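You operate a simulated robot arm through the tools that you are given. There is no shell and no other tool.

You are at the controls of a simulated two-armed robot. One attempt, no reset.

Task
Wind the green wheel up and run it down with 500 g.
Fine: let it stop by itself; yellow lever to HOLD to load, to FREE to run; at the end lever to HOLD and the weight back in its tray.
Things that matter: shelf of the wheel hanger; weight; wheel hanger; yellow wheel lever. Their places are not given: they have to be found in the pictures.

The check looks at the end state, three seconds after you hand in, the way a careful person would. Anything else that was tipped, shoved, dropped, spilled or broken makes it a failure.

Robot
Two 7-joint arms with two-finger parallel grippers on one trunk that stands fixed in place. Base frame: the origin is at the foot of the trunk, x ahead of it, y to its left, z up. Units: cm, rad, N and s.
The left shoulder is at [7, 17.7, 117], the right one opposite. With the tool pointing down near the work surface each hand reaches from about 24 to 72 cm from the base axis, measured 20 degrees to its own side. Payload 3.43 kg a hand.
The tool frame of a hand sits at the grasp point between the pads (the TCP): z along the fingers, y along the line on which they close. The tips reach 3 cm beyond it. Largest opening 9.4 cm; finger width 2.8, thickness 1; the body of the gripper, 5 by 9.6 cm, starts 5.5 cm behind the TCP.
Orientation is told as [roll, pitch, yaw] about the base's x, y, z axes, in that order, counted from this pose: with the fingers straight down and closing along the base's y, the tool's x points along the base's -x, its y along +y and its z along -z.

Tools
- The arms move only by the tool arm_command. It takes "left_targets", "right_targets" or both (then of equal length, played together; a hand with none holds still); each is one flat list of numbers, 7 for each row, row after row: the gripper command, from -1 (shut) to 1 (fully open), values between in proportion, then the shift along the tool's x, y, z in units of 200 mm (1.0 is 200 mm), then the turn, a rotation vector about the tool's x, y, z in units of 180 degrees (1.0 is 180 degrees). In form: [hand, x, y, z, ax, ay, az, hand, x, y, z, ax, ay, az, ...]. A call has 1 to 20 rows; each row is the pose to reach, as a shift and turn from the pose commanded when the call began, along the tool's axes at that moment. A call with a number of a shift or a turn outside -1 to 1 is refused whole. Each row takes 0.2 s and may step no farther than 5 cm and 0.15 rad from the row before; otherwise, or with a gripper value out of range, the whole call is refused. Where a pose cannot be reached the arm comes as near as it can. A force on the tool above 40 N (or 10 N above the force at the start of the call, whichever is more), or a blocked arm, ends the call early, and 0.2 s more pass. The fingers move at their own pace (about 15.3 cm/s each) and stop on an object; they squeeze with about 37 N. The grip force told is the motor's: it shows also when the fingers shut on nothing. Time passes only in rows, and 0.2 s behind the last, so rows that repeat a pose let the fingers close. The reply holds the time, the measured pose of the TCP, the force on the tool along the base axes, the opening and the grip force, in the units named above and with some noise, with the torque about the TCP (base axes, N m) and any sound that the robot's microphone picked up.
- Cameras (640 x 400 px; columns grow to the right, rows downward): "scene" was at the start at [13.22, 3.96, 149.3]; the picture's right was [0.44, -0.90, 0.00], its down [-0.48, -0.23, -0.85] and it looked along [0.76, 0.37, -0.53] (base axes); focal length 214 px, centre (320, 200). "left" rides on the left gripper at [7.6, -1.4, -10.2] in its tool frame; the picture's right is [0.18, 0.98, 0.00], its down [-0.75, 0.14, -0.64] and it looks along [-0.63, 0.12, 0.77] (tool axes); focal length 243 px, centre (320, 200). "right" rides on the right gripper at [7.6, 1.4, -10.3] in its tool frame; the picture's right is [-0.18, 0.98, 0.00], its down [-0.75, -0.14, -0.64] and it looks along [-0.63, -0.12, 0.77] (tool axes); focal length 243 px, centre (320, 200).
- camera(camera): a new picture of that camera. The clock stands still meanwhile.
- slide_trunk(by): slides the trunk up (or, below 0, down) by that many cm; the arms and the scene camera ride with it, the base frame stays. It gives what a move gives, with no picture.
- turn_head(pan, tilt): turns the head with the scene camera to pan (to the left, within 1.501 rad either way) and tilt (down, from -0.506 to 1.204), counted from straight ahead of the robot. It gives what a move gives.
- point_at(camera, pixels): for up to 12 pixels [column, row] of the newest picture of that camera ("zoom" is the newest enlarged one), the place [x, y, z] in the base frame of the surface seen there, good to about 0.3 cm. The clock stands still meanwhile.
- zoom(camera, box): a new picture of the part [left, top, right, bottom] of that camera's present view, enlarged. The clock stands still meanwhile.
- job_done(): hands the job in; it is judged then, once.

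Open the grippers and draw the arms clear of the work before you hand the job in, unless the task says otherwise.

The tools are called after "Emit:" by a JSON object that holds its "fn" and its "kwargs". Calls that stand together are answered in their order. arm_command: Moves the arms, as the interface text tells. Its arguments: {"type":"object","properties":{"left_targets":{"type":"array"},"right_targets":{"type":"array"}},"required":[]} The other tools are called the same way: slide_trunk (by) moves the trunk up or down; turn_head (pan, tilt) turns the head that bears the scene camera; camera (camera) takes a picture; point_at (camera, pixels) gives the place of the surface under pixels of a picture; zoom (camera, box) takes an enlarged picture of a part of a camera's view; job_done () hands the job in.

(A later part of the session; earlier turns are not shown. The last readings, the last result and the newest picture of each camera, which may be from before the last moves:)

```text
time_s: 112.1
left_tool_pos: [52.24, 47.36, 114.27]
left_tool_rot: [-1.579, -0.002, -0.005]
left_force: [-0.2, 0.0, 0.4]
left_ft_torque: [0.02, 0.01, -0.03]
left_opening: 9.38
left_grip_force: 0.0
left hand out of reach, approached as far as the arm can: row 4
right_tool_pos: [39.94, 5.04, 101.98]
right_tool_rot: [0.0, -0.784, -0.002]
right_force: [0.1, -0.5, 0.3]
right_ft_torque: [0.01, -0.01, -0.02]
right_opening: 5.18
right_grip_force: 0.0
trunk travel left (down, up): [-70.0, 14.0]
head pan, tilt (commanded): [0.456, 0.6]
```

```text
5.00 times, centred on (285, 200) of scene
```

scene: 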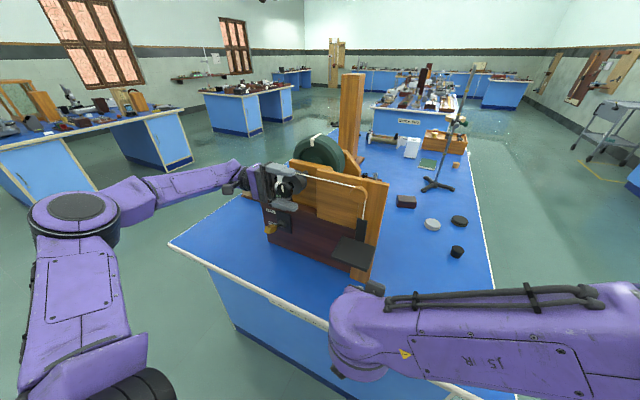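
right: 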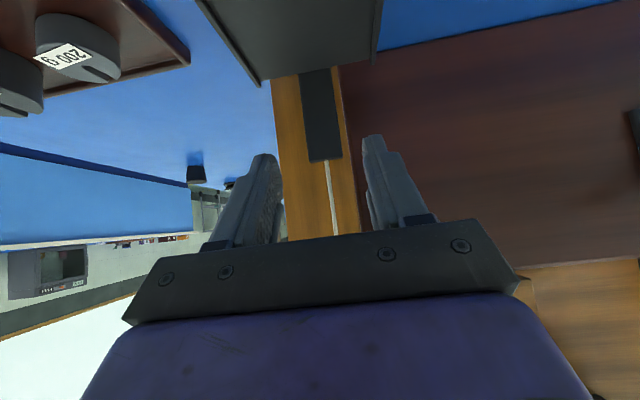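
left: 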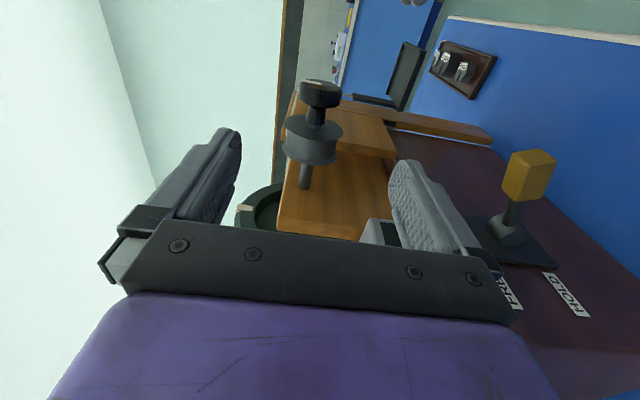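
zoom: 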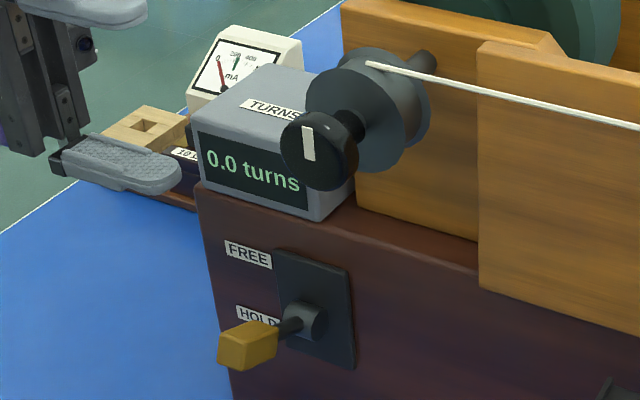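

The counter still shows 0.0 turns (it evidently counts the run only). With the hand pointing −y and the jaws as a vertical fork 5 cm wide, I lower it beside the lever to z≈98, tips still 2 cm short of the handle.

Emit:
{"fn": "arm_command", "kwargs": {"left_targets": [0.06, 0, 0.15, 0, 0, 0, 0, 0.06, 0, 0.33, 0, 0, 0, 0, 0.06, 0, 0.5, 0, 0, 0, 0, 0.06, 0, 0.66, 0, 0, 0, 0, 0.06, 0, 0.815, 0, 0, 0, 0, 0.06, 0, 0.815, 0, 0, 0, 0]}}

Emit:
{"fn": "camera", "kwargs": {"camera": "left"}}

Emit:
{"fn": "zoom", "kwargs": {"camera": "scene", "box": [220, 150, 390, 310]}}

```text
time_s: 113.5
left_tool_pos: [51.01, 46.85, 98.56]
left_tool_rot: [-1.578, -0.002, -0.006]
left_force: [-0.6, 0.5, -0.2]
left_ft_torque: [0.02, -0.02, 0.01]
left_opening: 4.97
left_grip_force: 0.1
left hand out of reach, approached as far as the arm can: row 4, 5, 6
right_tool_pos: [39.94, 5.05, 101.98]
right_tool_rot: [0.002, -0.783, -0.002]
right_force: [1.3, -0.8, 0.4]
right_ft_torque: [-0.04, 0.0, -0.03]
right_opening: 5.18
right_grip_force: 0.0
trunk travel left (down, up): [-70.0, 14.0]
head pan, tilt (commanded): [0.456, 0.6]
```

```text
taken
```

left: 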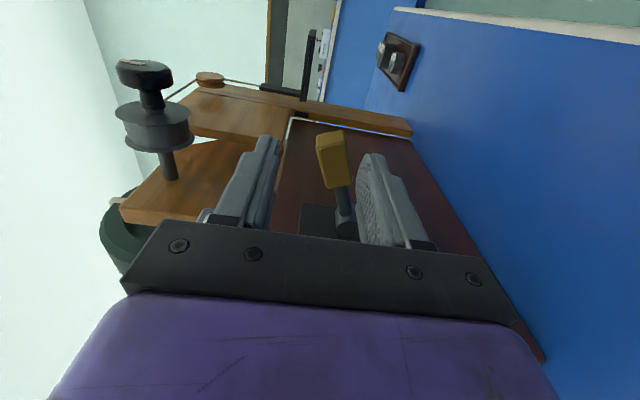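

```text
2.50 times, centred on (305, 230) of scene
```

zoom: 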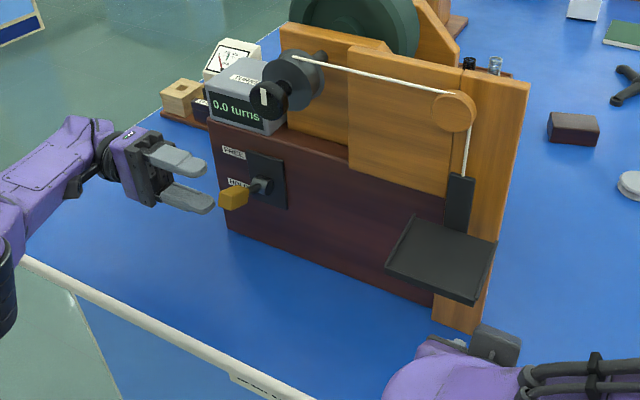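

The fork is beside the lever at (51.0,46.9,98.6), handle at (332,160) between the jaws. I slide the fork over the handle, to y≈41.5.

Emit:
{"fn": "arm_command", "kwargs": {"left_targets": [0.06, -0.02, 0.02, 0.1, 0, 0, 0, 0.06, -0.04, 0.03, 0.2, 0, 0, 0, 0.06, -0.05, 0.03, 0.27, 0, 0, 0, 0.06, -0.05, 0.03, 0.27, 0, 0, 0]}}

Emit:
{"fn": "camera", "kwargs": {"camera": "left"}}

Emit:
{"fn": "zoom", "kwargs": {"camera": "scene", "box": [220, 180, 320, 280]}}

```text
time_s: 114.5
left_tool_pos: [51.69, 41.32, 98.09]
left_tool_rot: [-1.578, -0.004, -0.01]
left_force: [-0.8, 0.1, 0.0]
left_ft_torque: [-0.01, -0.02, 0.01]
left_opening: 4.96
left_grip_force: 0.0
right_tool_pos: [39.93, 4.97, 101.99]
right_tool_rot: [0.002, -0.783, -0.003]
right_force: [-0.5, -0.7, -0.6]
right_ft_torque: [-0.02, 0.03, 0.01]
right_opening: 5.17
right_grip_force: 0.2
trunk travel left (down, up): [-70.0, 14.0]
head pan, tilt (commanded): [0.456, 0.6]
```

```text
taken
```

left: 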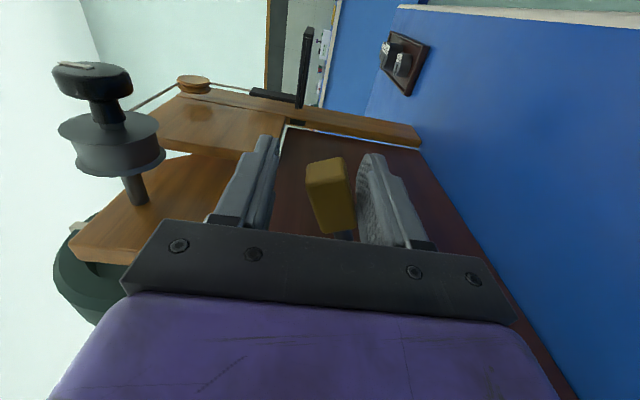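

```text
4.00 times, centred on (270, 230) of scene
```

zoom: 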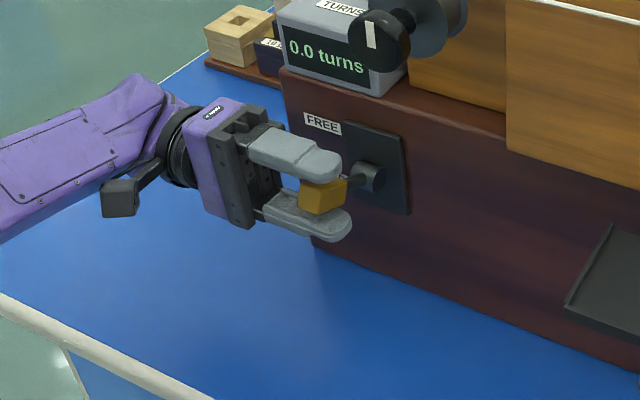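

The handle sits in the fork. I push the lever down step by step toward HOLD, about 7 cm, watching force.

Emit:
{"fn": "arm_command", "kwargs": {"left_targets": [0.06, 0, 0.06, 0, 0, 0, 0, 0.06, 0, 0.12, 0, 0, 0, 0, 0.06, 0, 0.18, 0, 0, 0, 0, 0.06, 0, 0.23, 0, 0, 0, 0, 0.06, 0, 0.28, 0, 0, 0, 0, 0.06, 0, 0.32, 0, 0, 0, 0, 0.06, 0, 0.34, 0, 0, 0, 0, 0.06, 0, 0.34, 0, 0, 0, 0]}}

Emit:
{"fn": "camera", "kwargs": {"camera": "left"}}

Emit:
{"fn": "zoom", "kwargs": {"camera": "scene", "box": [220, 160, 390, 310]}}

```text
time_s: 115.7
left_tool_pos: [52.28, 41.1, 92.61]
left_tool_rot: [-1.578, -0.004, -0.017]
left_force: [0.8, -0.3, -0.6]
left_ft_torque: [-0.08, -0.03, -0.01]
left_opening: 5.0
left_grip_force: 0.0
right_tool_pos: [40.28, 4.81, 101.88]
right_tool_rot: [-0.001, -0.781, -0.007]
right_force: [1.0, -0.2, -0.1]
right_ft_torque: [-0.02, 0.01, 0.0]
right_opening: 5.16
right_grip_force: 0.0
trunk travel left (down, up): [-70.0, 14.0]
head pan, tilt (commanded): [0.456, 0.6]
stopped in row 5 (left hand): the force on the tool passed its limit at 44 N (the readings are from after the stop); the commanded pose is now the measured one
```

```text
taken
```

left: 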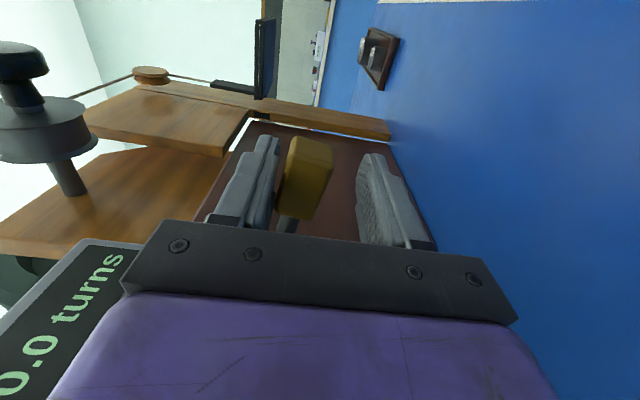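

```text
2.67 times, centred on (305, 235) of scene
```

zoom: 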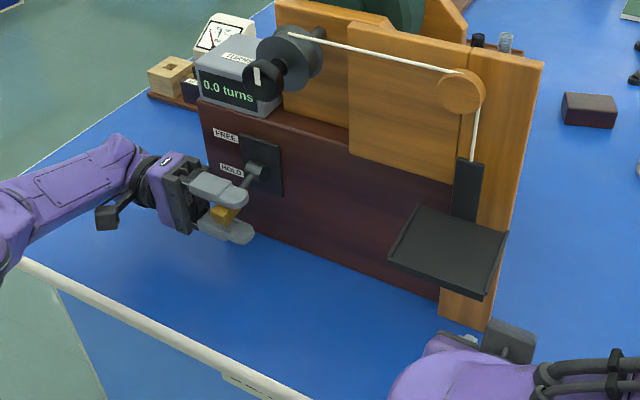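

The lever swung down and met its stop (44 N, then relaxed). I measure the handle's height to confirm it is fully at HOLD.

Emit:
{"fn": "zoom", "kwargs": {"camera": "scene", "box": [265, 195, 335, 265]}}

Emit:
{"fn": "point_at", "kwargs": {"camera": "left", "pixels": [[300, 150], [295, 180], [310, 195], [288, 222], [325, 165]]}}

```text
5.71 times, centred on (300, 230) of scene
```

zoom: 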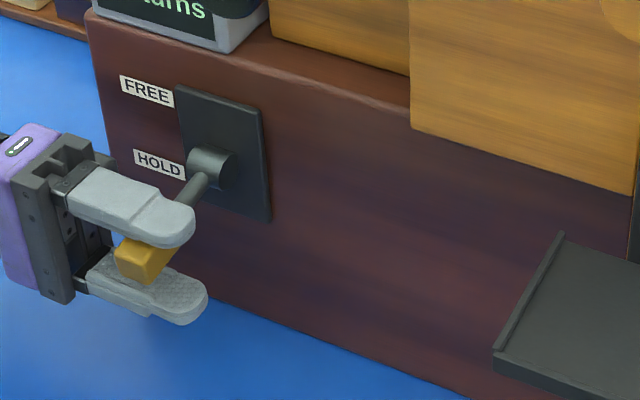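

```text
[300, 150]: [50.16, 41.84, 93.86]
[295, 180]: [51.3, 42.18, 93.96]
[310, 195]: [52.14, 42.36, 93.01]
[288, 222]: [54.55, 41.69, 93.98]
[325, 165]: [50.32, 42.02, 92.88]
```

The handle is now at z≈93 (pivot 95), i.e. below the pivot next to HOLD. I press gently a little more to make sure it is against its stop.

Emit:
{"fn": "arm_command", "kwargs": {"left_targets": [0.06, 0, 0.02, 0, 0, 0, 0, 0.06, 0, 0.04, 0, 0, 0, 0, 0.06, 0, 0.06, 0, 0, 0, 0, 0.06, 0, 0.08, 0, 0, 0, 0]}}

Emit:
{"fn": "camera", "kwargs": {"camera": "left"}}

Emit:
{"fn": "zoom", "kwargs": {"camera": "scene", "box": [265, 195, 335, 265]}}

```text
time_s: 116.7
left_tool_pos: [51.82, 41.28, 91.35]
left_tool_rot: [-1.576, -0.007, -0.013]
left_force: [-0.2, 1.0, 0.1]
left_ft_torque: [0.0, 0.02, 0.01]
left_opening: 5.0
left_grip_force: 0.0
right_tool_pos: [39.93, 4.84, 101.97]
right_tool_rot: [0.002, -0.786, -0.006]
right_force: [0.0, 0.4, -0.3]
right_ft_torque: [0.03, -0.01, -0.01]
right_opening: 5.14
right_grip_force: 0.0
trunk travel left (down, up): [-70.0, 14.0]
head pan, tilt (commanded): [0.456, 0.6]
```

```text
taken
```

left: 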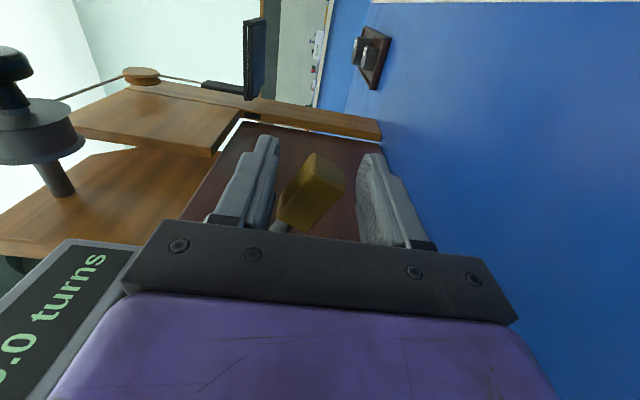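

```text
5.71 times, centred on (300, 230) of scene
```

zoom: 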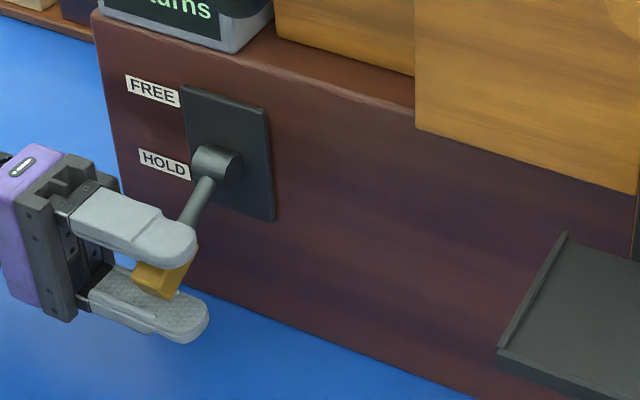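

The lever snapped further down and no longer touches the upper finger. I measure it again.

Emit:
{"fn": "point_at", "kwargs": {"camera": "left", "pixels": [[315, 170], [310, 195], [330, 190], [283, 222], [335, 170]]}}

Emit:
{"fn": "point_at", "kwargs": {"camera": "scene", "pixels": [[282, 240], [286, 230], [289, 223], [336, 247], [345, 255]]}}

```text
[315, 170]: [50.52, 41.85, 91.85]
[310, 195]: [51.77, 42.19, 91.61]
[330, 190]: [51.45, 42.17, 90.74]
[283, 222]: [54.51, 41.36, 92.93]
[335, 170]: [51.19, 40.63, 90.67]
```

```text
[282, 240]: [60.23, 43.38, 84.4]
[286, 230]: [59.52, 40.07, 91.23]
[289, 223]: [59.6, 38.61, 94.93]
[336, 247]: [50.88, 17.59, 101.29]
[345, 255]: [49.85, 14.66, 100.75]
```

The handle centre is at z≈91 (≈30° below pivot): firmly at HOLD, shelf still at 100.8. I slide the fork out to the left and leave it parked beside the lever.

Emit:
{"fn": "arm_command", "kwargs": {"left_targets": [0.06, 0, 0, -0.1, 0, 0, 0, 0.06, 0, 0, -0.2, 0, 0, 0, 0.06, 0, 0, -0.3, 0, 0, 0]}}

Emit:
{"fn": "camera", "kwargs": {"camera": "scene"}}

Emit:
{"fn": "zoom", "kwargs": {"camera": "scene", "box": [220, 160, 390, 310]}}

```text
time_s: 117.5
left_tool_pos: [50.95, 44.42, 91.72]
left_tool_rot: [-1.574, -0.005, -0.012]
left_force: [0.2, -0.7, -1.0]
left_ft_torque: [0.02, 0.01, 0.02]
left_opening: 4.98
left_grip_force: 0.0
left hand out of reach, approached as far as the arm can: row 2, 3
right_tool_pos: [40.06, 4.84, 101.94]
right_tool_rot: [0.001, -0.783, -0.007]
right_force: [0.5, 0.3, -0.2]
right_ft_torque: [0.01, -0.01, -0.01]
right_opening: 5.16
right_grip_force: 0.1
trunk travel left (down, up): [-70.0, 14.0]
head pan, tilt (commanded): [0.456, 0.6]
```

```text
taken
```

scene: 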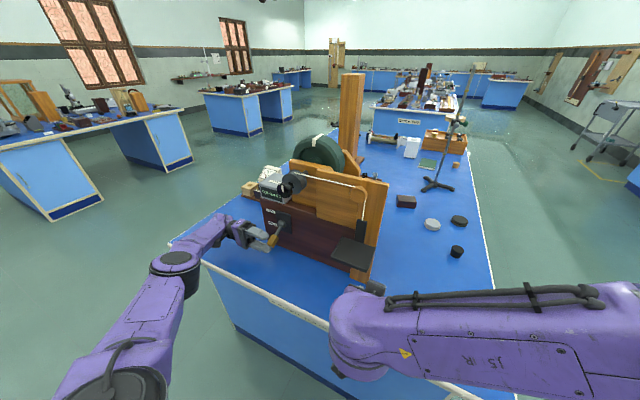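

```text
2.67 times, centred on (305, 235) of scene
```

zoom: 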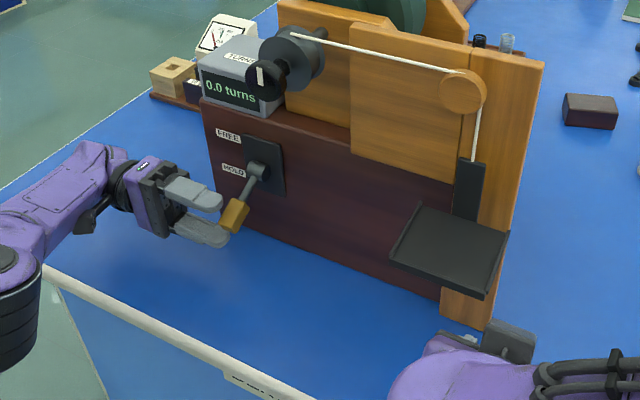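

HOLD is set; the shelf stays up. I move the left hand a bit back (−x) off the handle, and bring the right hand over the weight tray, tilted 20°.

Emit:
{"fn": "arm_command", "kwargs": {"left_targets": [0.06, 0.06, 0, 0, 0, 0, 0, 0.06, 0.12, 0, 0, 0, 0, 0, 0.06, 0.18, 0, 0, 0, 0, 0, 0.06, 0.24, 0, 0, 0, 0, 0, 0.06, 0.3, 0, 0, 0, 0, 0, 0.06, 0.3, 0, 0, 0, 0, 0], "right_targets": [0.3, -0.05, -0.13, 0.05, 0, 0.028, 0, 0.5, -0.1, -0.27, 0.1, 0, 0.056, 0, 0.6, -0.16, -0.41, 0.16, 0, 0.084, 0, 0.6, -0.22, -0.56, 0.22, 0, 0.112, 0, 0.6, -0.284, -0.7, 0.282, 0, 0.139, 0, 0.6, -0.284, -0.74, 0.282, 0, 0.139, 0]}}

Emit:
{"fn": "camera", "kwargs": {"camera": "right"}}

Emit:
{"fn": "camera", "kwargs": {"camera": "scene"}}

```text
time_s: 118.9
left_tool_pos: [45.06, 44.64, 91.72]
left_tool_rot: [-1.576, -0.009, -0.014]
left_force: [0.0, -0.1, -0.5]
left_ft_torque: [-0.02, -0.01, -0.04]
left_opening: 4.97
left_grip_force: 0.1
right_tool_pos: [47.95, -10.13, 102.04]
right_tool_rot: [0.0, -0.348, -0.004]
right_force: [0.5, 0.1, 0.0]
right_ft_torque: [0.04, 0.01, 0.0]
right_opening: 7.52
right_grip_force: 0.0
trunk travel left (down, up): [-70.0, 14.0]
head pan, tilt (commanded): [0.456, 0.6]
```

```text
taken
```

right: 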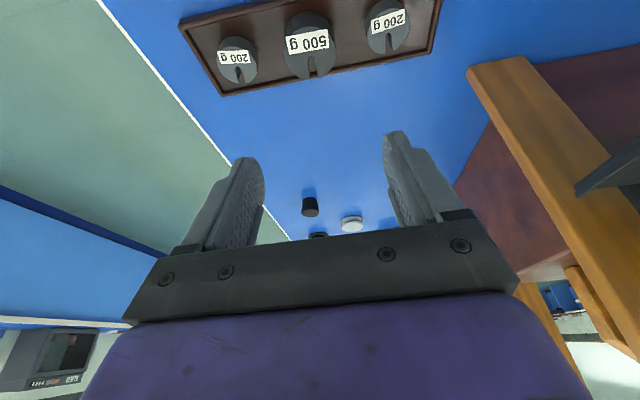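

```text
taken
```

scene: 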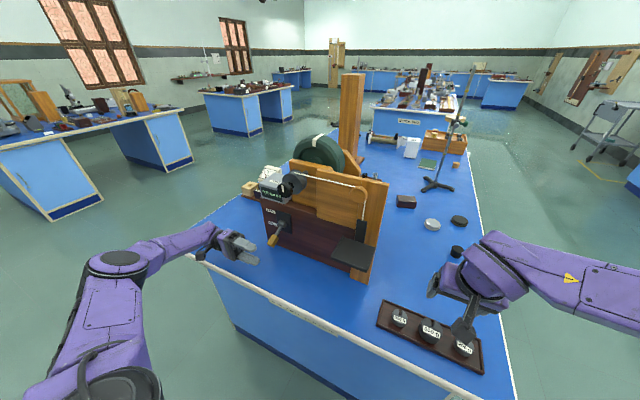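

The right camera shows the tray with the 500 g weight at (312,45). I zoom and measure the weight, its neighbours and the tray.

Emit:
{"fn": "zoom", "kwargs": {"camera": "right", "box": [170, 0, 450, 110]}}

Emit:
{"fn": "point_at", "kwargs": {"camera": "zoom", "pixels": [[262, 115], [382, 110], [320, 50], [320, 165], [275, 165], [330, 110], [150, 120], [495, 60], [210, 150], [450, 110], [240, 190], [400, 160]]}}

```text
2.29 times, centred on (310, 55) of right
```

zoom: 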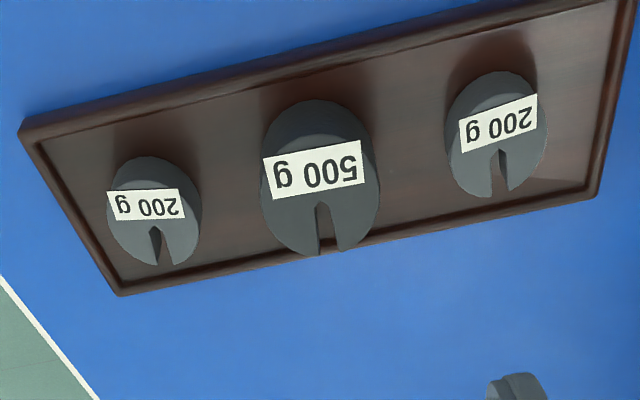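

```text
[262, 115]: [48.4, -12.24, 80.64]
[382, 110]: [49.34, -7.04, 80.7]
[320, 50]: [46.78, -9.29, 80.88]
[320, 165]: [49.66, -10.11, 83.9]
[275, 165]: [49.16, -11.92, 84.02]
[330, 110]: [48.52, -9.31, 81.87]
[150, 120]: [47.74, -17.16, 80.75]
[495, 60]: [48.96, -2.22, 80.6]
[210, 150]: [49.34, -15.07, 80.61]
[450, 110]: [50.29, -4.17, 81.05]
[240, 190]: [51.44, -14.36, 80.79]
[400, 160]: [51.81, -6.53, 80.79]
```

Tray floor z≈80.7, weight top z≈84. I measure the top-face extremes of the 500 g weight for its exact centre.

Emit:
{"fn": "point_at", "kwargs": {"camera": "zoom", "pixels": [[266, 190], [376, 180], [308, 250], [345, 246], [318, 140], [290, 140], [350, 135], [320, 190], [305, 200], [345, 195]]}}

Emit:
{"fn": "point_at", "kwargs": {"camera": "scene", "pixels": [[430, 326], [420, 328], [441, 332], [430, 320], [399, 317], [462, 344], [431, 335]]}}

```text
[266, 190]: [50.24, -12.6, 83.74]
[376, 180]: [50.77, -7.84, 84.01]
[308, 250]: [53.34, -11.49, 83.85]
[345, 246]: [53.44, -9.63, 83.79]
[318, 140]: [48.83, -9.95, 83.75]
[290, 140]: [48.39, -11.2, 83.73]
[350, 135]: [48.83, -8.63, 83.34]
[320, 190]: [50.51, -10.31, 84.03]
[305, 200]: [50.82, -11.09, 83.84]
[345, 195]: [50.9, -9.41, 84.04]
```

```text
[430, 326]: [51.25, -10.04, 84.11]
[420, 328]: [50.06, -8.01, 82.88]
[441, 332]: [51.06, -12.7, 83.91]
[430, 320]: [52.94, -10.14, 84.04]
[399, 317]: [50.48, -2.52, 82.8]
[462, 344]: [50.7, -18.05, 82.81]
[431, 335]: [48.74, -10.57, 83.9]
```

The 500 g weight is centred at (50.9,−10.2), 5.3 cm across, z 80.7–84.0, slot facing away. I descend with 7.5 cm opening, tips stopping ~0.4 cm above the tray floor.

Emit:
{"fn": "arm_command", "kwargs": {"right_targets": [0.6, 0.045, 0, 0.2, 0, 0, 0, 0.6, 0.09, 0, 0.4, 0, 0, 0, 0.6, 0.13, 0, 0.6, 0, 0, 0, 0.6, 0.165, -0.003, 0.75, 0, 0, 0, 0.6, 0.19, -0.003, 0.845, 0, 0, 0, 0.6, 0.19, -0.003, 0.862, 0, 0, 0, 0.6, 0.19, -0.003, 0.862, 0, 0, 0]}}

Emit:
{"fn": "camera", "kwargs": {"camera": "right"}}

Emit:
{"fn": "zoom", "kwargs": {"camera": "scene", "box": [370, 260, 510, 390]}}

```text
time_s: 120.5
left_tool_pos: [44.99, 44.47, 91.61]
left_tool_rot: [-1.576, -0.006, -0.013]
left_force: [-0.4, -0.1, 0.7]
left_ft_torque: [-0.02, 0.02, 0.02]
left_opening: 4.96
left_grip_force: 0.0
right_tool_pos: [50.22, -9.95, 84.67]
right_tool_rot: [0.002, -0.347, -0.004]
right_force: [0.2, 0.2, 0.3]
right_ft_torque: [0.01, 0.01, -0.01]
right_opening: 7.51
right_grip_force: 0.0
trunk travel left (down, up): [-70.0, 14.0]
head pan, tilt (commanded): [0.456, 0.6]
```

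```text
taken
```

right: 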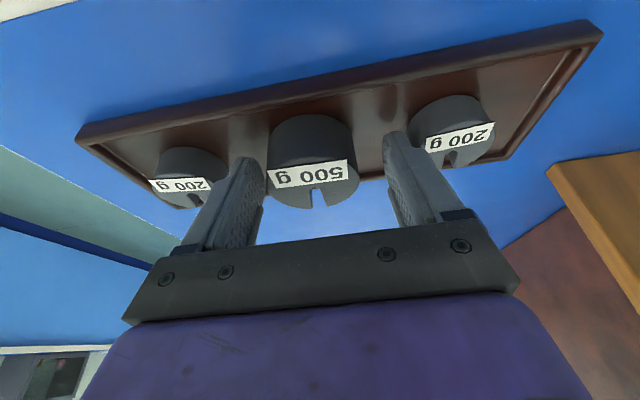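

```text
3.08 times, centred on (440, 325) of scene
```

zoom: 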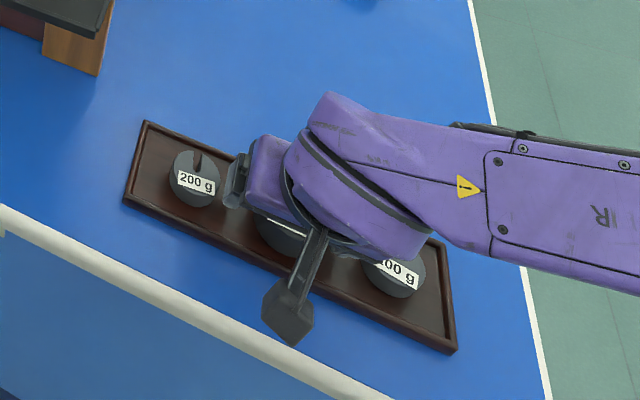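

The fingers straddle the weight, slightly off-centre (TCP y −9.95 vs −10.2). I shift 0.25 cm and close.

Emit:
{"fn": "arm_command", "kwargs": {"right_targets": [0.6, 0, -0.0125, 0.006, 0, 0, 0, 0.6, 0, -0.0125, 0.006, 0, 0, 0, -1, 0, -0.0125, 0.006, 0, 0, 0, -1, 0, -0.0125, 0.006, 0, 0, 0, -1, 0, -0.0125, 0.006, 0, 0, 0, -1, 0, -0.0125, 0.006, 0, 0, 0]}}

Emit:
{"fn": "camera", "kwargs": {"camera": "right"}}

```text
time_s: 121.9
left_tool_pos: [45.06, 44.47, 91.7]
left_tool_rot: [-1.576, -0.009, -0.015]
left_force: [0.0, -0.2, -0.3]
left_ft_torque: [-0.01, 0.01, 0.01]
left_opening: 4.97
left_grip_force: 0.0
right_tool_pos: [50.14, -10.45, 84.42]
right_tool_rot: [0.001, -0.347, -0.005]
right_force: [-0.2, -0.7, -0.9]
right_ft_torque: [-0.12, 0.05, -0.04]
right_opening: 5.31
right_grip_force: 37.0
trunk travel left (down, up): [-70.0, 14.0]
head pan, tilt (commanded): [0.456, 0.6]
```

```text
taken
```

right: 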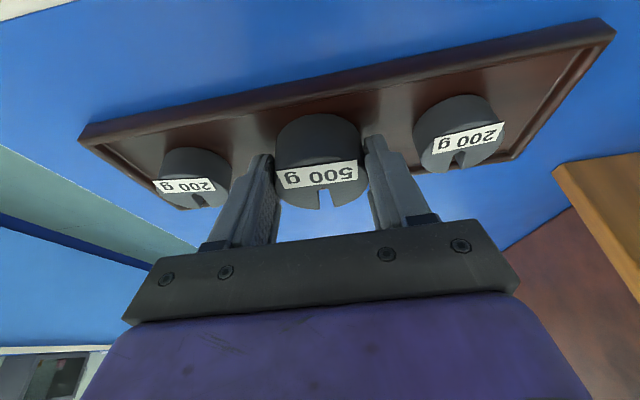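

Gripped at 5.31 cm with 37 N. I lift it straight up 18 cm and check.

Emit:
{"fn": "arm_command", "kwargs": {"right_targets": [-1, -0.017, 0, -0.047, 0, 0, 0, -1, -0.068, 0, -0.188, 0, 0, 0, -1, -0.12, 0, -0.33, 0, 0, 0, -1, -0.18, 0, -0.5, 0, 0, 0, -1, -0.24, 0, -0.67, 0, 0, 0, -1, -0.307, 0, -0.846, 0, 0, 0]}}

Emit:
{"fn": "camera", "kwargs": {"camera": "right"}}

Emit:
{"fn": "camera", "kwargs": {"camera": "scene"}}

```text
time_s: 123.3
left_tool_pos: [44.91, 44.48, 91.67]
left_tool_rot: [-1.576, -0.006, -0.013]
left_force: [-0.7, -0.1, -1.1]
left_ft_torque: [0.0, -0.01, -0.01]
left_opening: 4.96
left_grip_force: 0.0
right_tool_pos: [50.18, -10.24, 102.47]
right_tool_rot: [0.003, -0.346, -0.004]
right_force: [-0.2, 1.0, -5.0]
right_ft_torque: [-0.01, 0.06, 0.0]
right_opening: 5.35
right_grip_force: 37.1
trunk travel left (down, up): [-70.0, 14.0]
head pan, tilt (commanded): [0.456, 0.6]
```

```text
taken
```

right: 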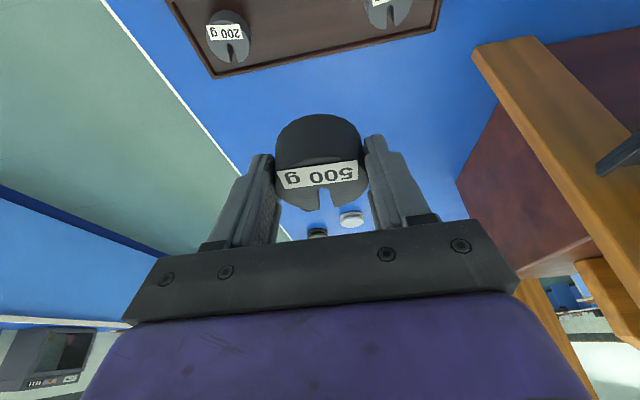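

```text
taken
```

scene: 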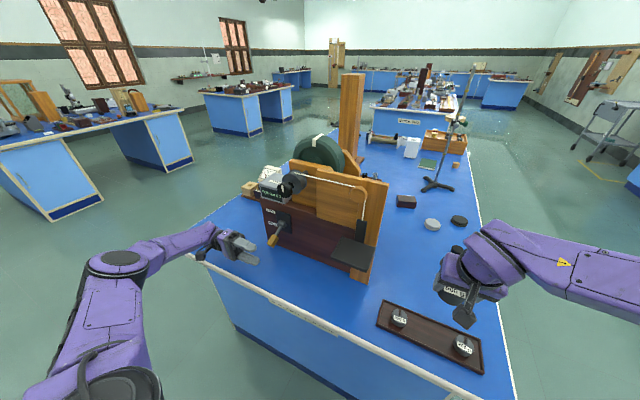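

The weight is in hand (−5 N). I carry it up and left toward the shelf in two parts, starting with the rise.

Emit:
{"fn": "arm_command", "kwargs": {"right_targets": [-1, -0.06, 0.1, -0.15, 0, 0, 0, -1, -0.12, 0.25, -0.29, 0, 0, 0, -1, -0.146, 0.42, -0.37, 0, 0, 0, -1, -0.146, 0.6, -0.3725, 0, 0, 0, -1, -0.146, 0.6, -0.3725, 0, 0, 0]}}

Emit:
{"fn": "arm_command", "kwargs": {"right_targets": [-1, -0.015, 0.15, 0.005, 0, 0, 0, -1, -0.03, 0.3, 0.01, 0, 0, 0, -1, -0.047, 0.45, 0.017, 0, 0, 0, -1, -0.047, 0.56, 0.017, 0, 0, 0, -1, -0.047, 0.56, 0.017, 0, 0, 0]}}

Emit:
{"fn": "camera", "kwargs": {"camera": "right"}}

Emit:
{"fn": "camera", "kwargs": {"camera": "scene"}}

```text
time_s: 124.5
left_tool_pos: [44.99, 44.32, 91.66]
left_tool_rot: [-1.577, -0.008, -0.014]
left_force: [0.1, 0.8, 0.0]
left_ft_torque: [-0.03, -0.01, 0.0]
left_opening: 4.99
left_grip_force: 0.1
right_tool_pos: [50.69, 1.7, 110.21]
right_tool_rot: [0.003, -0.347, -0.006]
right_force: [0.8, 0.5, -4.8]
right_ft_torque: [0.0, 0.04, 0.05]
right_opening: 5.3
right_grip_force: 37.2
trunk travel left (down, up): [-70.0, 14.0]
head pan, tilt (commanded): [0.456, 0.6]
```

```text
time_s: 125.7
left_tool_pos: [45.05, 44.51, 91.74]
left_tool_rot: [-1.577, -0.009, -0.014]
left_force: [0.3, -1.0, 0.5]
left_ft_torque: [-0.01, 0.01, 0.0]
left_opening: 4.96
left_grip_force: 0.0
right_tool_pos: [51.75, 13.01, 110.27]
right_tool_rot: [0.002, -0.348, -0.005]
right_force: [0.1, -0.1, -4.6]
right_ft_torque: [0.02, 0.01, 0.0]
right_opening: 5.33
right_grip_force: 36.5
trunk travel left (down, up): [-70.0, 14.0]
head pan, tilt (commanded): [0.456, 0.6]
```

```text
taken
```

right: 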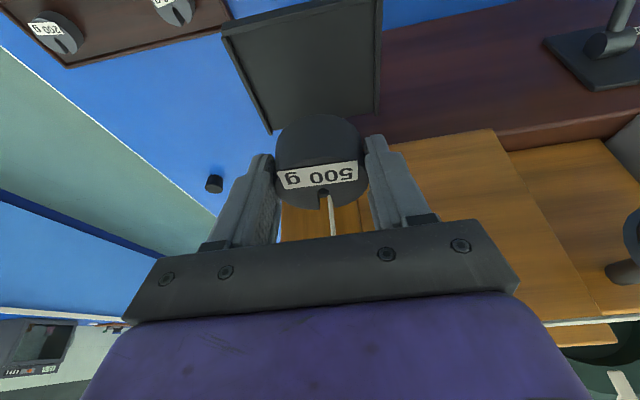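

```text
taken
```

scene: 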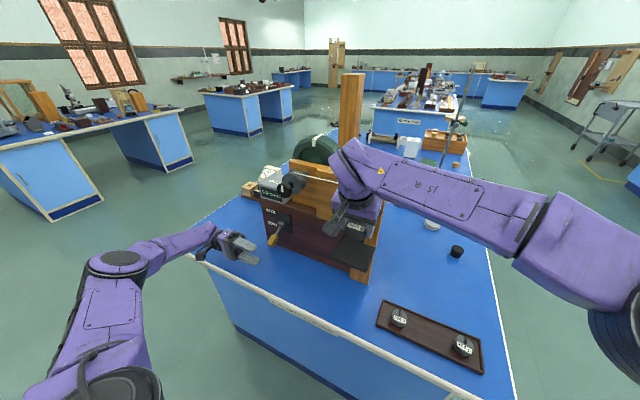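

The weight hangs above the shelf, TCP (51.75,13.0,110.3). I lower to about 0.7 cm above the plate (TCP z≈105).

Emit:
{"fn": "arm_command", "kwargs": {"right_targets": [-1, 0.05, 0.002, 0.1, 0, 0, 0, -1, 0.09, 0.003, 0.19, 0, 0, 0, -1, 0.107, 0.003, 0.238, 0, 0, 0, -1, 0.107, 0.003, 0.238, 0, 0, 0]}}

Emit:
{"fn": "camera", "kwargs": {"camera": "right"}}

Emit:
{"fn": "zoom", "kwargs": {"camera": "scene", "box": [310, 190, 410, 290]}}

```text
time_s: 126.7
left_tool_pos: [44.94, 44.54, 91.55]
left_tool_rot: [-1.576, -0.005, -0.013]
left_force: [-0.1, 0.2, -0.4]
left_ft_torque: [0.01, 0.0, 0.03]
left_opening: 5.0
left_grip_force: 0.1
right_tool_pos: [51.25, 13.32, 105.14]
right_tool_rot: [-0.001, -0.347, -0.005]
right_force: [-0.2, -0.1, -3.9]
right_ft_torque: [0.03, 0.05, -0.02]
right_opening: 5.32
right_grip_force: 37.0
trunk travel left (down, up): [-70.0, 14.0]
head pan, tilt (commanded): [0.456, 0.6]
```

```text
taken
```

right: 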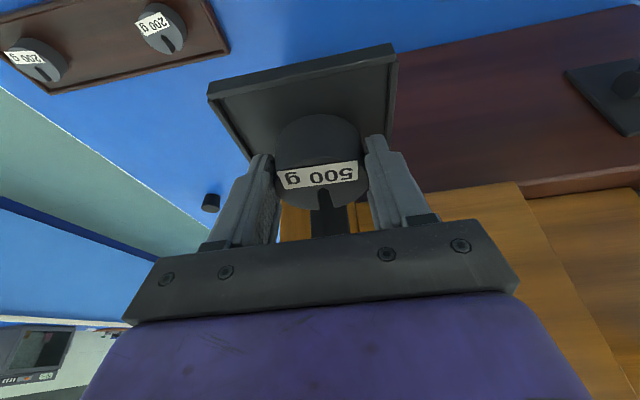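

```text
4.00 times, centred on (360, 240) of scene
```

zoom: 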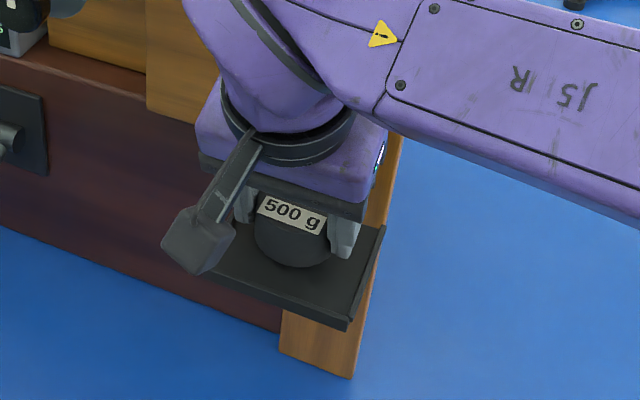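

The weight hovers right over the shelf's middle. I lower in millimetre steps, watching the vertical force for touchdown.

Emit:
{"fn": "arm_command", "kwargs": {"right_targets": [-1, 0.0034, 0, 0.0094, 0, 0, 0, -1, 0.0068, 0, 0.0188, 0, 0, 0, -1, 0.01, 0, 0.028, 0, 0, 0, -1, 0.01, 0, 0.028, 0, 0, 0]}}

Emit:
{"fn": "arm_command", "kwargs": {"right_targets": [-1, 0.0025, 0, 0.007, 0, 0, 0, -1, 0.0025, 0, 0.007, 0, 0, 0]}}

```text
time_s: 127.7
left_tool_pos: [45.05, 44.49, 91.62]
left_tool_rot: [-1.576, -0.006, -0.013]
left_force: [0.2, 0.0, -1.3]
left_ft_torque: [0.0, 0.0, 0.0]
left_opening: 4.99
left_grip_force: 0.1
right_tool_pos: [51.3, 13.1, 104.61]
right_tool_rot: [0.0, -0.346, -0.006]
right_force: [-0.3, 0.0, -3.6]
right_ft_torque: [0.0, 0.03, 0.02]
right_opening: 5.31
right_grip_force: 36.7
trunk travel left (down, up): [-70.0, 14.0]
head pan, tilt (commanded): [0.456, 0.6]
```

```text
time_s: 128.3
left_tool_pos: [45.07, 44.48, 91.52]
left_tool_rot: [-1.576, -0.004, -0.013]
left_force: [0.1, -0.4, -0.4]
left_ft_torque: [0.01, 0.01, -0.01]
left_opening: 4.98
left_grip_force: 0.1
right_tool_pos: [51.2, 13.19, 104.48]
right_tool_rot: [0.0, -0.347, -0.006]
right_force: [0.0, 0.7, -5.6]
right_ft_torque: [-0.02, 0.08, 0.01]
right_opening: 5.31
right_grip_force: 36.6
trunk travel left (down, up): [-70.0, 14.0]
head pan, tilt (commanded): [0.456, 0.6]
```

Still the full weight on the hand at TCP z≈104.5. I continue down in 0.15 cm steps.

Emit:
{"fn": "arm_command", "kwargs": {"right_targets": [-1, 0.0025, 0, 0.007, 0, 0, 0, -1, 0.0025, 0, 0.007, 0, 0, 0]}}

Emit:
{"fn": "arm_command", "kwargs": {"right_targets": [-1, 0.0025, 0, 0.007, 0, 0, 0, -1, 0.0025, 0, 0.007, 0, 0, 0]}}

Emit:
{"fn": "zoom", "kwargs": {"camera": "scene", "box": [310, 190, 410, 290]}}

```text
time_s: 128.9
left_tool_pos: [45.06, 44.65, 91.62]
left_tool_rot: [-1.575, -0.005, -0.012]
left_force: [-0.6, -0.3, 0.1]
left_ft_torque: [0.0, 0.03, 0.02]
left_opening: 4.98
left_grip_force: 0.1
right_tool_pos: [51.24, 13.09, 104.3]
right_tool_rot: [-0.001, -0.348, -0.006]
right_force: [-0.1, -0.6, -4.6]
right_ft_torque: [0.01, 0.05, -0.01]
right_opening: 5.31
right_grip_force: 37.0
trunk travel left (down, up): [-70.0, 14.0]
head pan, tilt (commanded): [0.456, 0.6]
```

```text
time_s: 129.5
left_tool_pos: [45.01, 44.54, 91.55]
left_tool_rot: [-1.577, -0.004, -0.014]
left_force: [-0.3, 0.5, 0.9]
left_ft_torque: [0.0, -0.01, 0.0]
left_opening: 4.99
left_grip_force: 0.0
right_tool_pos: [51.1, 13.22, 104.14]
right_tool_rot: [-0.002, -0.348, -0.005]
right_force: [-0.4, -0.3, -5.6]
right_ft_torque: [-0.01, 0.08, -0.02]
right_opening: 5.34
right_grip_force: 37.1
trunk travel left (down, up): [-70.0, 14.0]
head pan, tilt (commanded): [0.456, 0.6]
```

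```text
4.00 times, centred on (360, 240) of scene
```

zoom: 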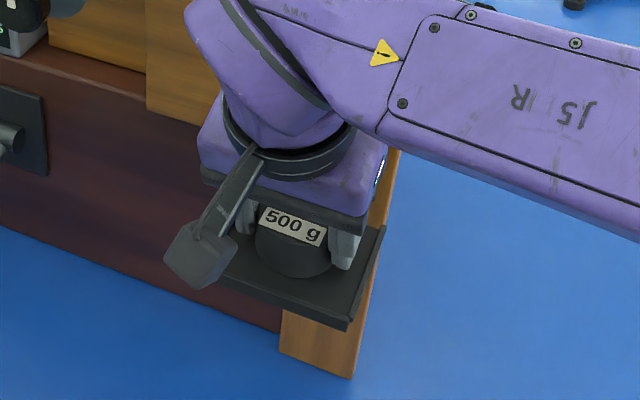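

Visually the weight is practically on the plate but the load reading hasn't changed. Two more 0.15 cm steps.

Emit:
{"fn": "arm_command", "kwargs": {"right_targets": [-1, 0.0025, 0, 0.007, 0, 0, 0, -1, 0.0025, 0, 0.007, 0, 0, 0]}}

Emit:
{"fn": "arm_command", "kwargs": {"right_targets": [-1, 0.0025, 0, 0.007, 0, 0, 0, -1, 0.0025, 0, 0.007, 0, 0, 0]}}

Emit:
{"fn": "camera", "kwargs": {"camera": "right"}}

```text
time_s: 130.1
left_tool_pos: [45.1, 44.51, 91.61]
left_tool_rot: [-1.577, -0.007, -0.015]
left_force: [-0.9, -0.6, 0.3]
left_ft_torque: [-0.01, -0.01, -0.01]
left_opening: 4.98
left_grip_force: 0.1
right_tool_pos: [51.2, 13.13, 103.96]
right_tool_rot: [0.001, -0.348, -0.005]
right_force: [0.0, 0.1, -4.4]
right_ft_torque: [-0.03, 0.04, 0.01]
right_opening: 5.32
right_grip_force: 37.2
trunk travel left (down, up): [-70.0, 14.0]
head pan, tilt (commanded): [0.456, 0.6]
```

```text
time_s: 130.7
left_tool_pos: [44.95, 44.58, 91.58]
left_tool_rot: [-1.576, -0.007, -0.012]
left_force: [0.2, 0.7, 0.8]
left_ft_torque: [-0.02, 0.01, 0.01]
left_opening: 4.97
left_grip_force: 0.1
right_tool_pos: [51.18, 13.02, 103.78]
right_tool_rot: [0.001, -0.347, -0.006]
right_force: [1.1, -0.3, -1.0]
right_ft_torque: [-0.07, 0.05, 0.04]
right_opening: 5.35
right_grip_force: 37.6
trunk travel left (down, up): [-70.0, 14.0]
head pan, tilt (commanded): [0.456, 0.6]
```

```text
taken
```

right: 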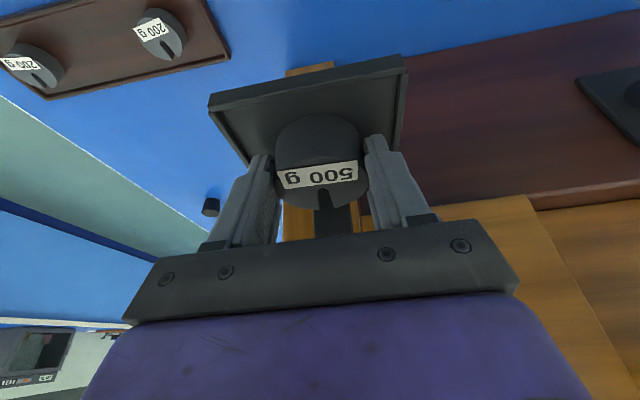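

Touchdown: the load on the hand fell to −1 N at TCP z=103.8. I open slightly to 6.3 cm, then check before lifting away.

Emit:
{"fn": "arm_command", "kwargs": {"right_targets": [0.2, 0, 0, 0, 0, 0, 0, 0.34, 0, 0, 0, 0, 0, 0, 0.34, 0, 0, 0, 0, 0, 0]}}

Emit:
{"fn": "camera", "kwargs": {"camera": "right"}}

Emit:
{"fn": "zoom", "kwargs": {"camera": "scene", "box": [310, 190, 410, 290]}}

```text
time_s: 131.5
left_tool_pos: [44.86, 44.6, 91.67]
left_tool_rot: [-1.575, -0.007, -0.016]
left_force: [0.1, 0.4, 0.7]
left_ft_torque: [0.03, -0.05, 0.01]
left_opening: 4.98
left_grip_force: 0.1
right_tool_pos: [51.18, 13.07, 103.92]
right_tool_rot: [0.001, -0.347, -0.006]
right_force: [-0.8, -0.1, 0.5]
right_ft_torque: [-0.02, -0.02, 0.03]
right_opening: 6.3
right_grip_force: 0.1
trunk travel left (down, up): [-70.0, 14.0]
head pan, tilt (commanded): [0.456, 0.6]
```

```text
taken
```

right: 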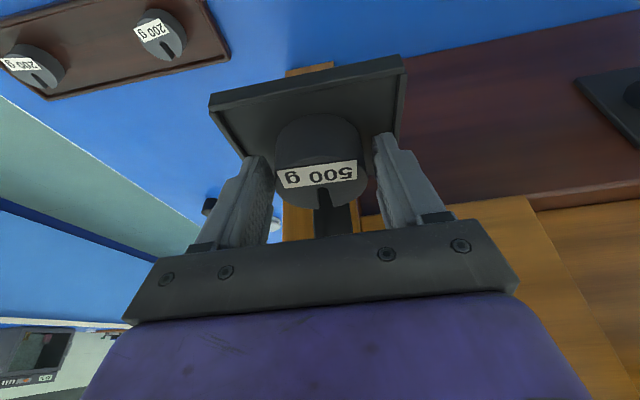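

```text
4.00 times, centred on (360, 240) of scene
```

zoom: 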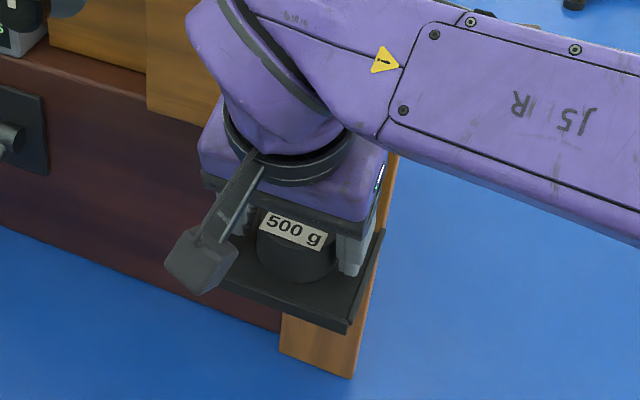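

The weight stands free on the shelf and HOLD keeps it up. I withdraw the right hand up and back along its own axis, then off to the right.

Emit:
{"fn": "arm_command", "kwargs": {"right_targets": [0.34, 0, 0, -0.1, 0, 0, 0, 0.34, 0, 0, -0.25, 0, 0, 0, 0.34, 0, 0, -0.4, 0, 0, 0, 0.34, 0.1, -0.15, -0.45, 0, 0, 0, 0.34, 0.2, -0.33, -0.45, 0, 0, 0, 0.34, 0.25, -0.53, -0.42, 0, 0, 0, 0.34, 0.25, -0.74, -0.4, 0, 0, 0]}}

Emit:
{"fn": "camera", "kwargs": {"camera": "scene"}}

Emit:
{"fn": "zoom", "kwargs": {"camera": "scene", "box": [230, 150, 410, 310]}}

```text
time_s: 133.1
left_tool_pos: [44.96, 44.37, 91.77]
left_tool_rot: [-1.575, -0.007, -0.014]
left_force: [-0.5, 1.0, 0.4]
left_ft_torque: [0.07, -0.01, 0.01]
left_opening: 4.97
left_grip_force: 0.0
right_tool_pos: [43.57, -2.14, 109.45]
right_tool_rot: [0.004, -0.349, -0.004]
right_force: [0.5, -0.3, 0.9]
right_ft_torque: [0.06, -0.01, 0.0]
right_opening: 6.28
right_grip_force: 0.0
trunk travel left (down, up): [-70.0, 14.0]
head pan, tilt (commanded): [0.456, 0.6]
```

```text
taken
```

scene: 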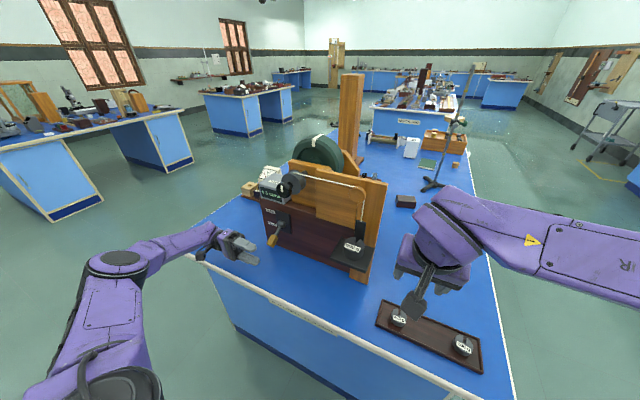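

```text
2.50 times, centred on (320, 230) of scene
```

zoom: 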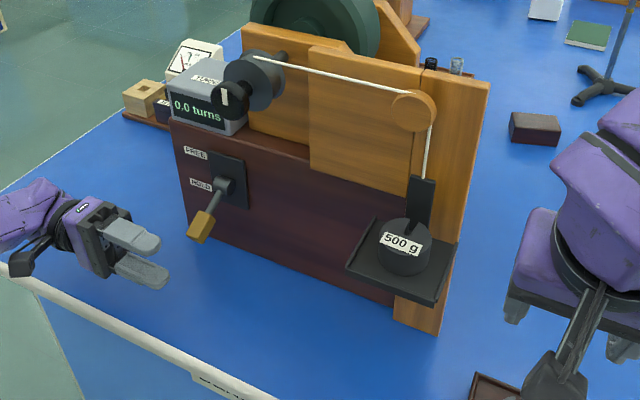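

The 500 g weight stands on the shelf at HOLD, mark upright. Now I bring the left fork (6.5 cm wide) back around the handle at (51.6,41.3,91.2).

Emit:
{"fn": "arm_command", "kwargs": {"left_targets": [0.38, 0, 0, 0, 0, 0, 0, 0.38, -0.1, 0.01, 0, 0, 0, 0, 0.38, -0.22, 0.02, 0, 0, 0, 0, 0.38, -0.33, 0.02, 0, 0, 0, 0, 0.38, -0.33, 0.02, 0.08, 0, 0, 0, 0.38, -0.33, 0.02, 0.155, 0, 0, 0, 0.38, -0.33, 0.02, 0.155, 0, 0, 0]}}

Emit:
{"fn": "camera", "kwargs": {"camera": "left"}}

Emit:
{"fn": "zoom", "kwargs": {"camera": "scene", "box": [230, 180, 330, 280]}}

```text
time_s: 134.7
left_tool_pos: [51.64, 41.33, 91.23]
left_tool_rot: [-1.577, -0.007, -0.013]
left_force: [0.0, 0.3, 0.1]
left_ft_torque: [0.0, 0.02, 0.02]
left_opening: 6.49
left_grip_force: 0.1
left hand out of reach, approached as far as the arm can: row 4
right_tool_pos: [43.67, -1.83, 109.44]
right_tool_rot: [0.001, -0.347, -0.006]
right_force: [-0.5, 0.3, 0.0]
right_ft_torque: [0.0, -0.03, 0.01]
right_opening: 6.31
right_grip_force: 0.1
trunk travel left (down, up): [-70.0, 14.0]
head pan, tilt (commanded): [0.456, 0.6]
```

```text
taken
```

left: 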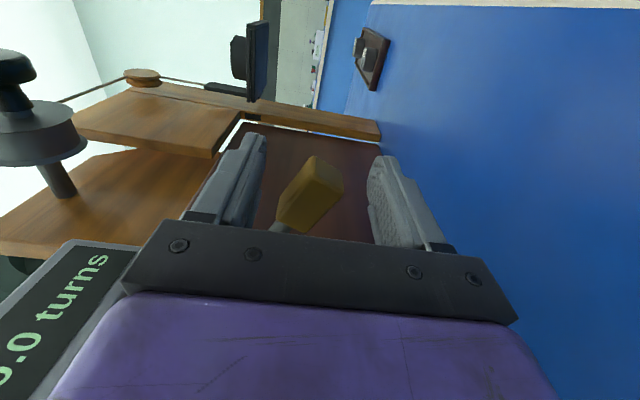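

```text
4.00 times, centred on (280, 230) of scene
```

zoom: 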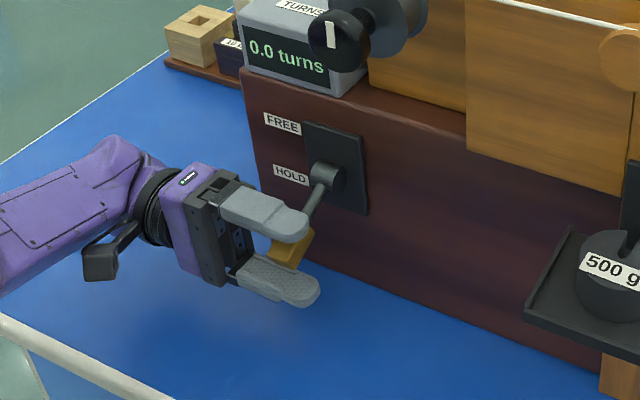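

The handle lies between the jaws. I lift the lever toward FREE in small steps, up about 9 cm.

Emit:
{"fn": "arm_command", "kwargs": {"left_targets": [0.38, 0, -0.05, 0, 0, 0, 0, 0.38, 0, -0.1, 0, 0, 0, 0, 0.38, 0, -0.14, 0, 0, 0, 0, 0.38, 0, -0.18, 0, 0, 0, 0, 0.38, 0, -0.22, 0, 0, 0, 0, 0.38, 0, -0.26, 0, 0, 0, 0, 0.38, 0, -0.3, 0, 0, 0, 0, 0.38, 0, -0.34, 0, 0, 0, 0, 0.38, 0, -0.38, 0, 0, 0, 0, 0.38, 0, -0.42, 0, 0, 0, 0, 0.38, 0, -0.45, 0, 0, 0, 0]}}

Emit:
{"fn": "zoom", "kwargs": {"camera": "scene", "box": [230, 150, 410, 310]}}

Emit:
{"fn": "camera", "kwargs": {"camera": "left"}}

```text
time_s: 137.1
left_tool_pos: [51.59, 41.43, 99.8]
left_tool_rot: [-1.575, 0.0, -0.018]
left_force: [-4.8, -6.5, -24.3]
left_ft_torque: [-0.32, 0.5, -0.12]
left_opening: 7.88
left_grip_force: 12.5
right_tool_pos: [43.66, -1.88, 109.33]
right_tool_rot: [0.002, -0.345, -0.007]
right_force: [1.2, 0.8, -0.2]
right_ft_torque: [-0.01, -0.01, 0.0]
right_opening: 6.31
right_grip_force: 0.1
trunk travel left (down, up): [-70.0, 14.0]
head pan, tilt (commanded): [0.456, 0.6]
```

```text
2.50 times, centred on (320, 230) of scene
```

zoom: 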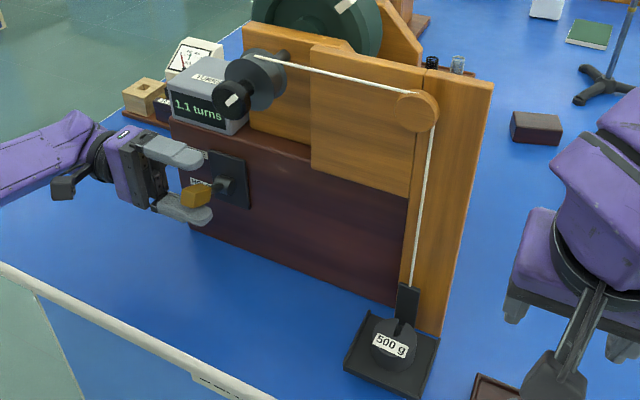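

```text
taken
```

left: 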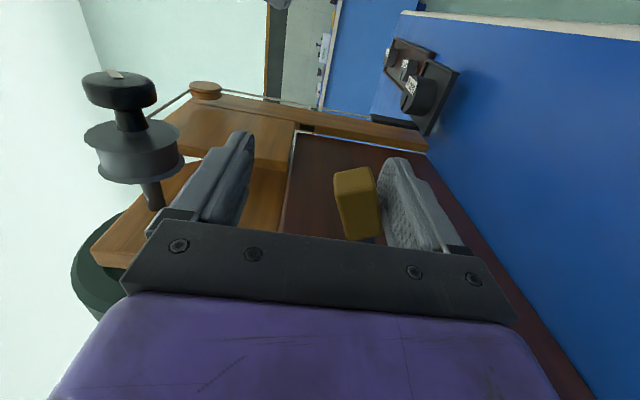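

The weight has run down: counter 1.1 turns, lever at FREE, weight still on the shelf. I ease the fork off the handle by 1 cm and let time pass while the wheel runs out on its own.

Emit:
{"fn": "arm_command", "kwargs": {"left_targets": [0.38, 0, 0.03, 0, 0, 0, 0, 0.38, 0, 0.06, 0, 0, 0, 0, 0.38, 0, 0.06, 0, 0, 0, 0, 0.38, 0, 0.06, 0, 0, 0, 0]}}

Emit:
{"fn": "zoom", "kwargs": {"camera": "scene", "box": [230, 150, 410, 310]}}

```text
time_s: 138.1
left_tool_pos: [51.36, 41.42, 99.17]
left_tool_rot: [-1.578, -0.009, -0.012]
left_force: [-2.1, 1.3, -2.5]
left_ft_torque: [0.05, 0.12, 0.04]
left_opening: 6.67
left_grip_force: 1.8
right_tool_pos: [43.64, -1.84, 109.51]
right_tool_rot: [-0.002, -0.348, -0.002]
right_force: [0.6, -0.1, 0.3]
right_ft_torque: [0.0, 0.0, 0.0]
right_opening: 6.28
right_grip_force: 0.1
trunk travel left (down, up): [-70.0, 14.0]
head pan, tilt (commanded): [0.456, 0.6]
```

```text
2.50 times, centred on (320, 230) of scene
```

zoom: 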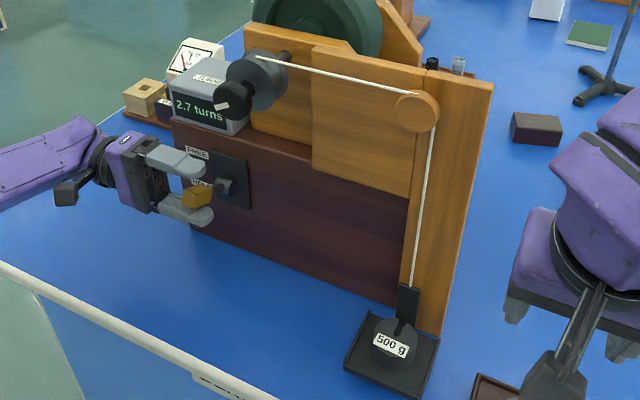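

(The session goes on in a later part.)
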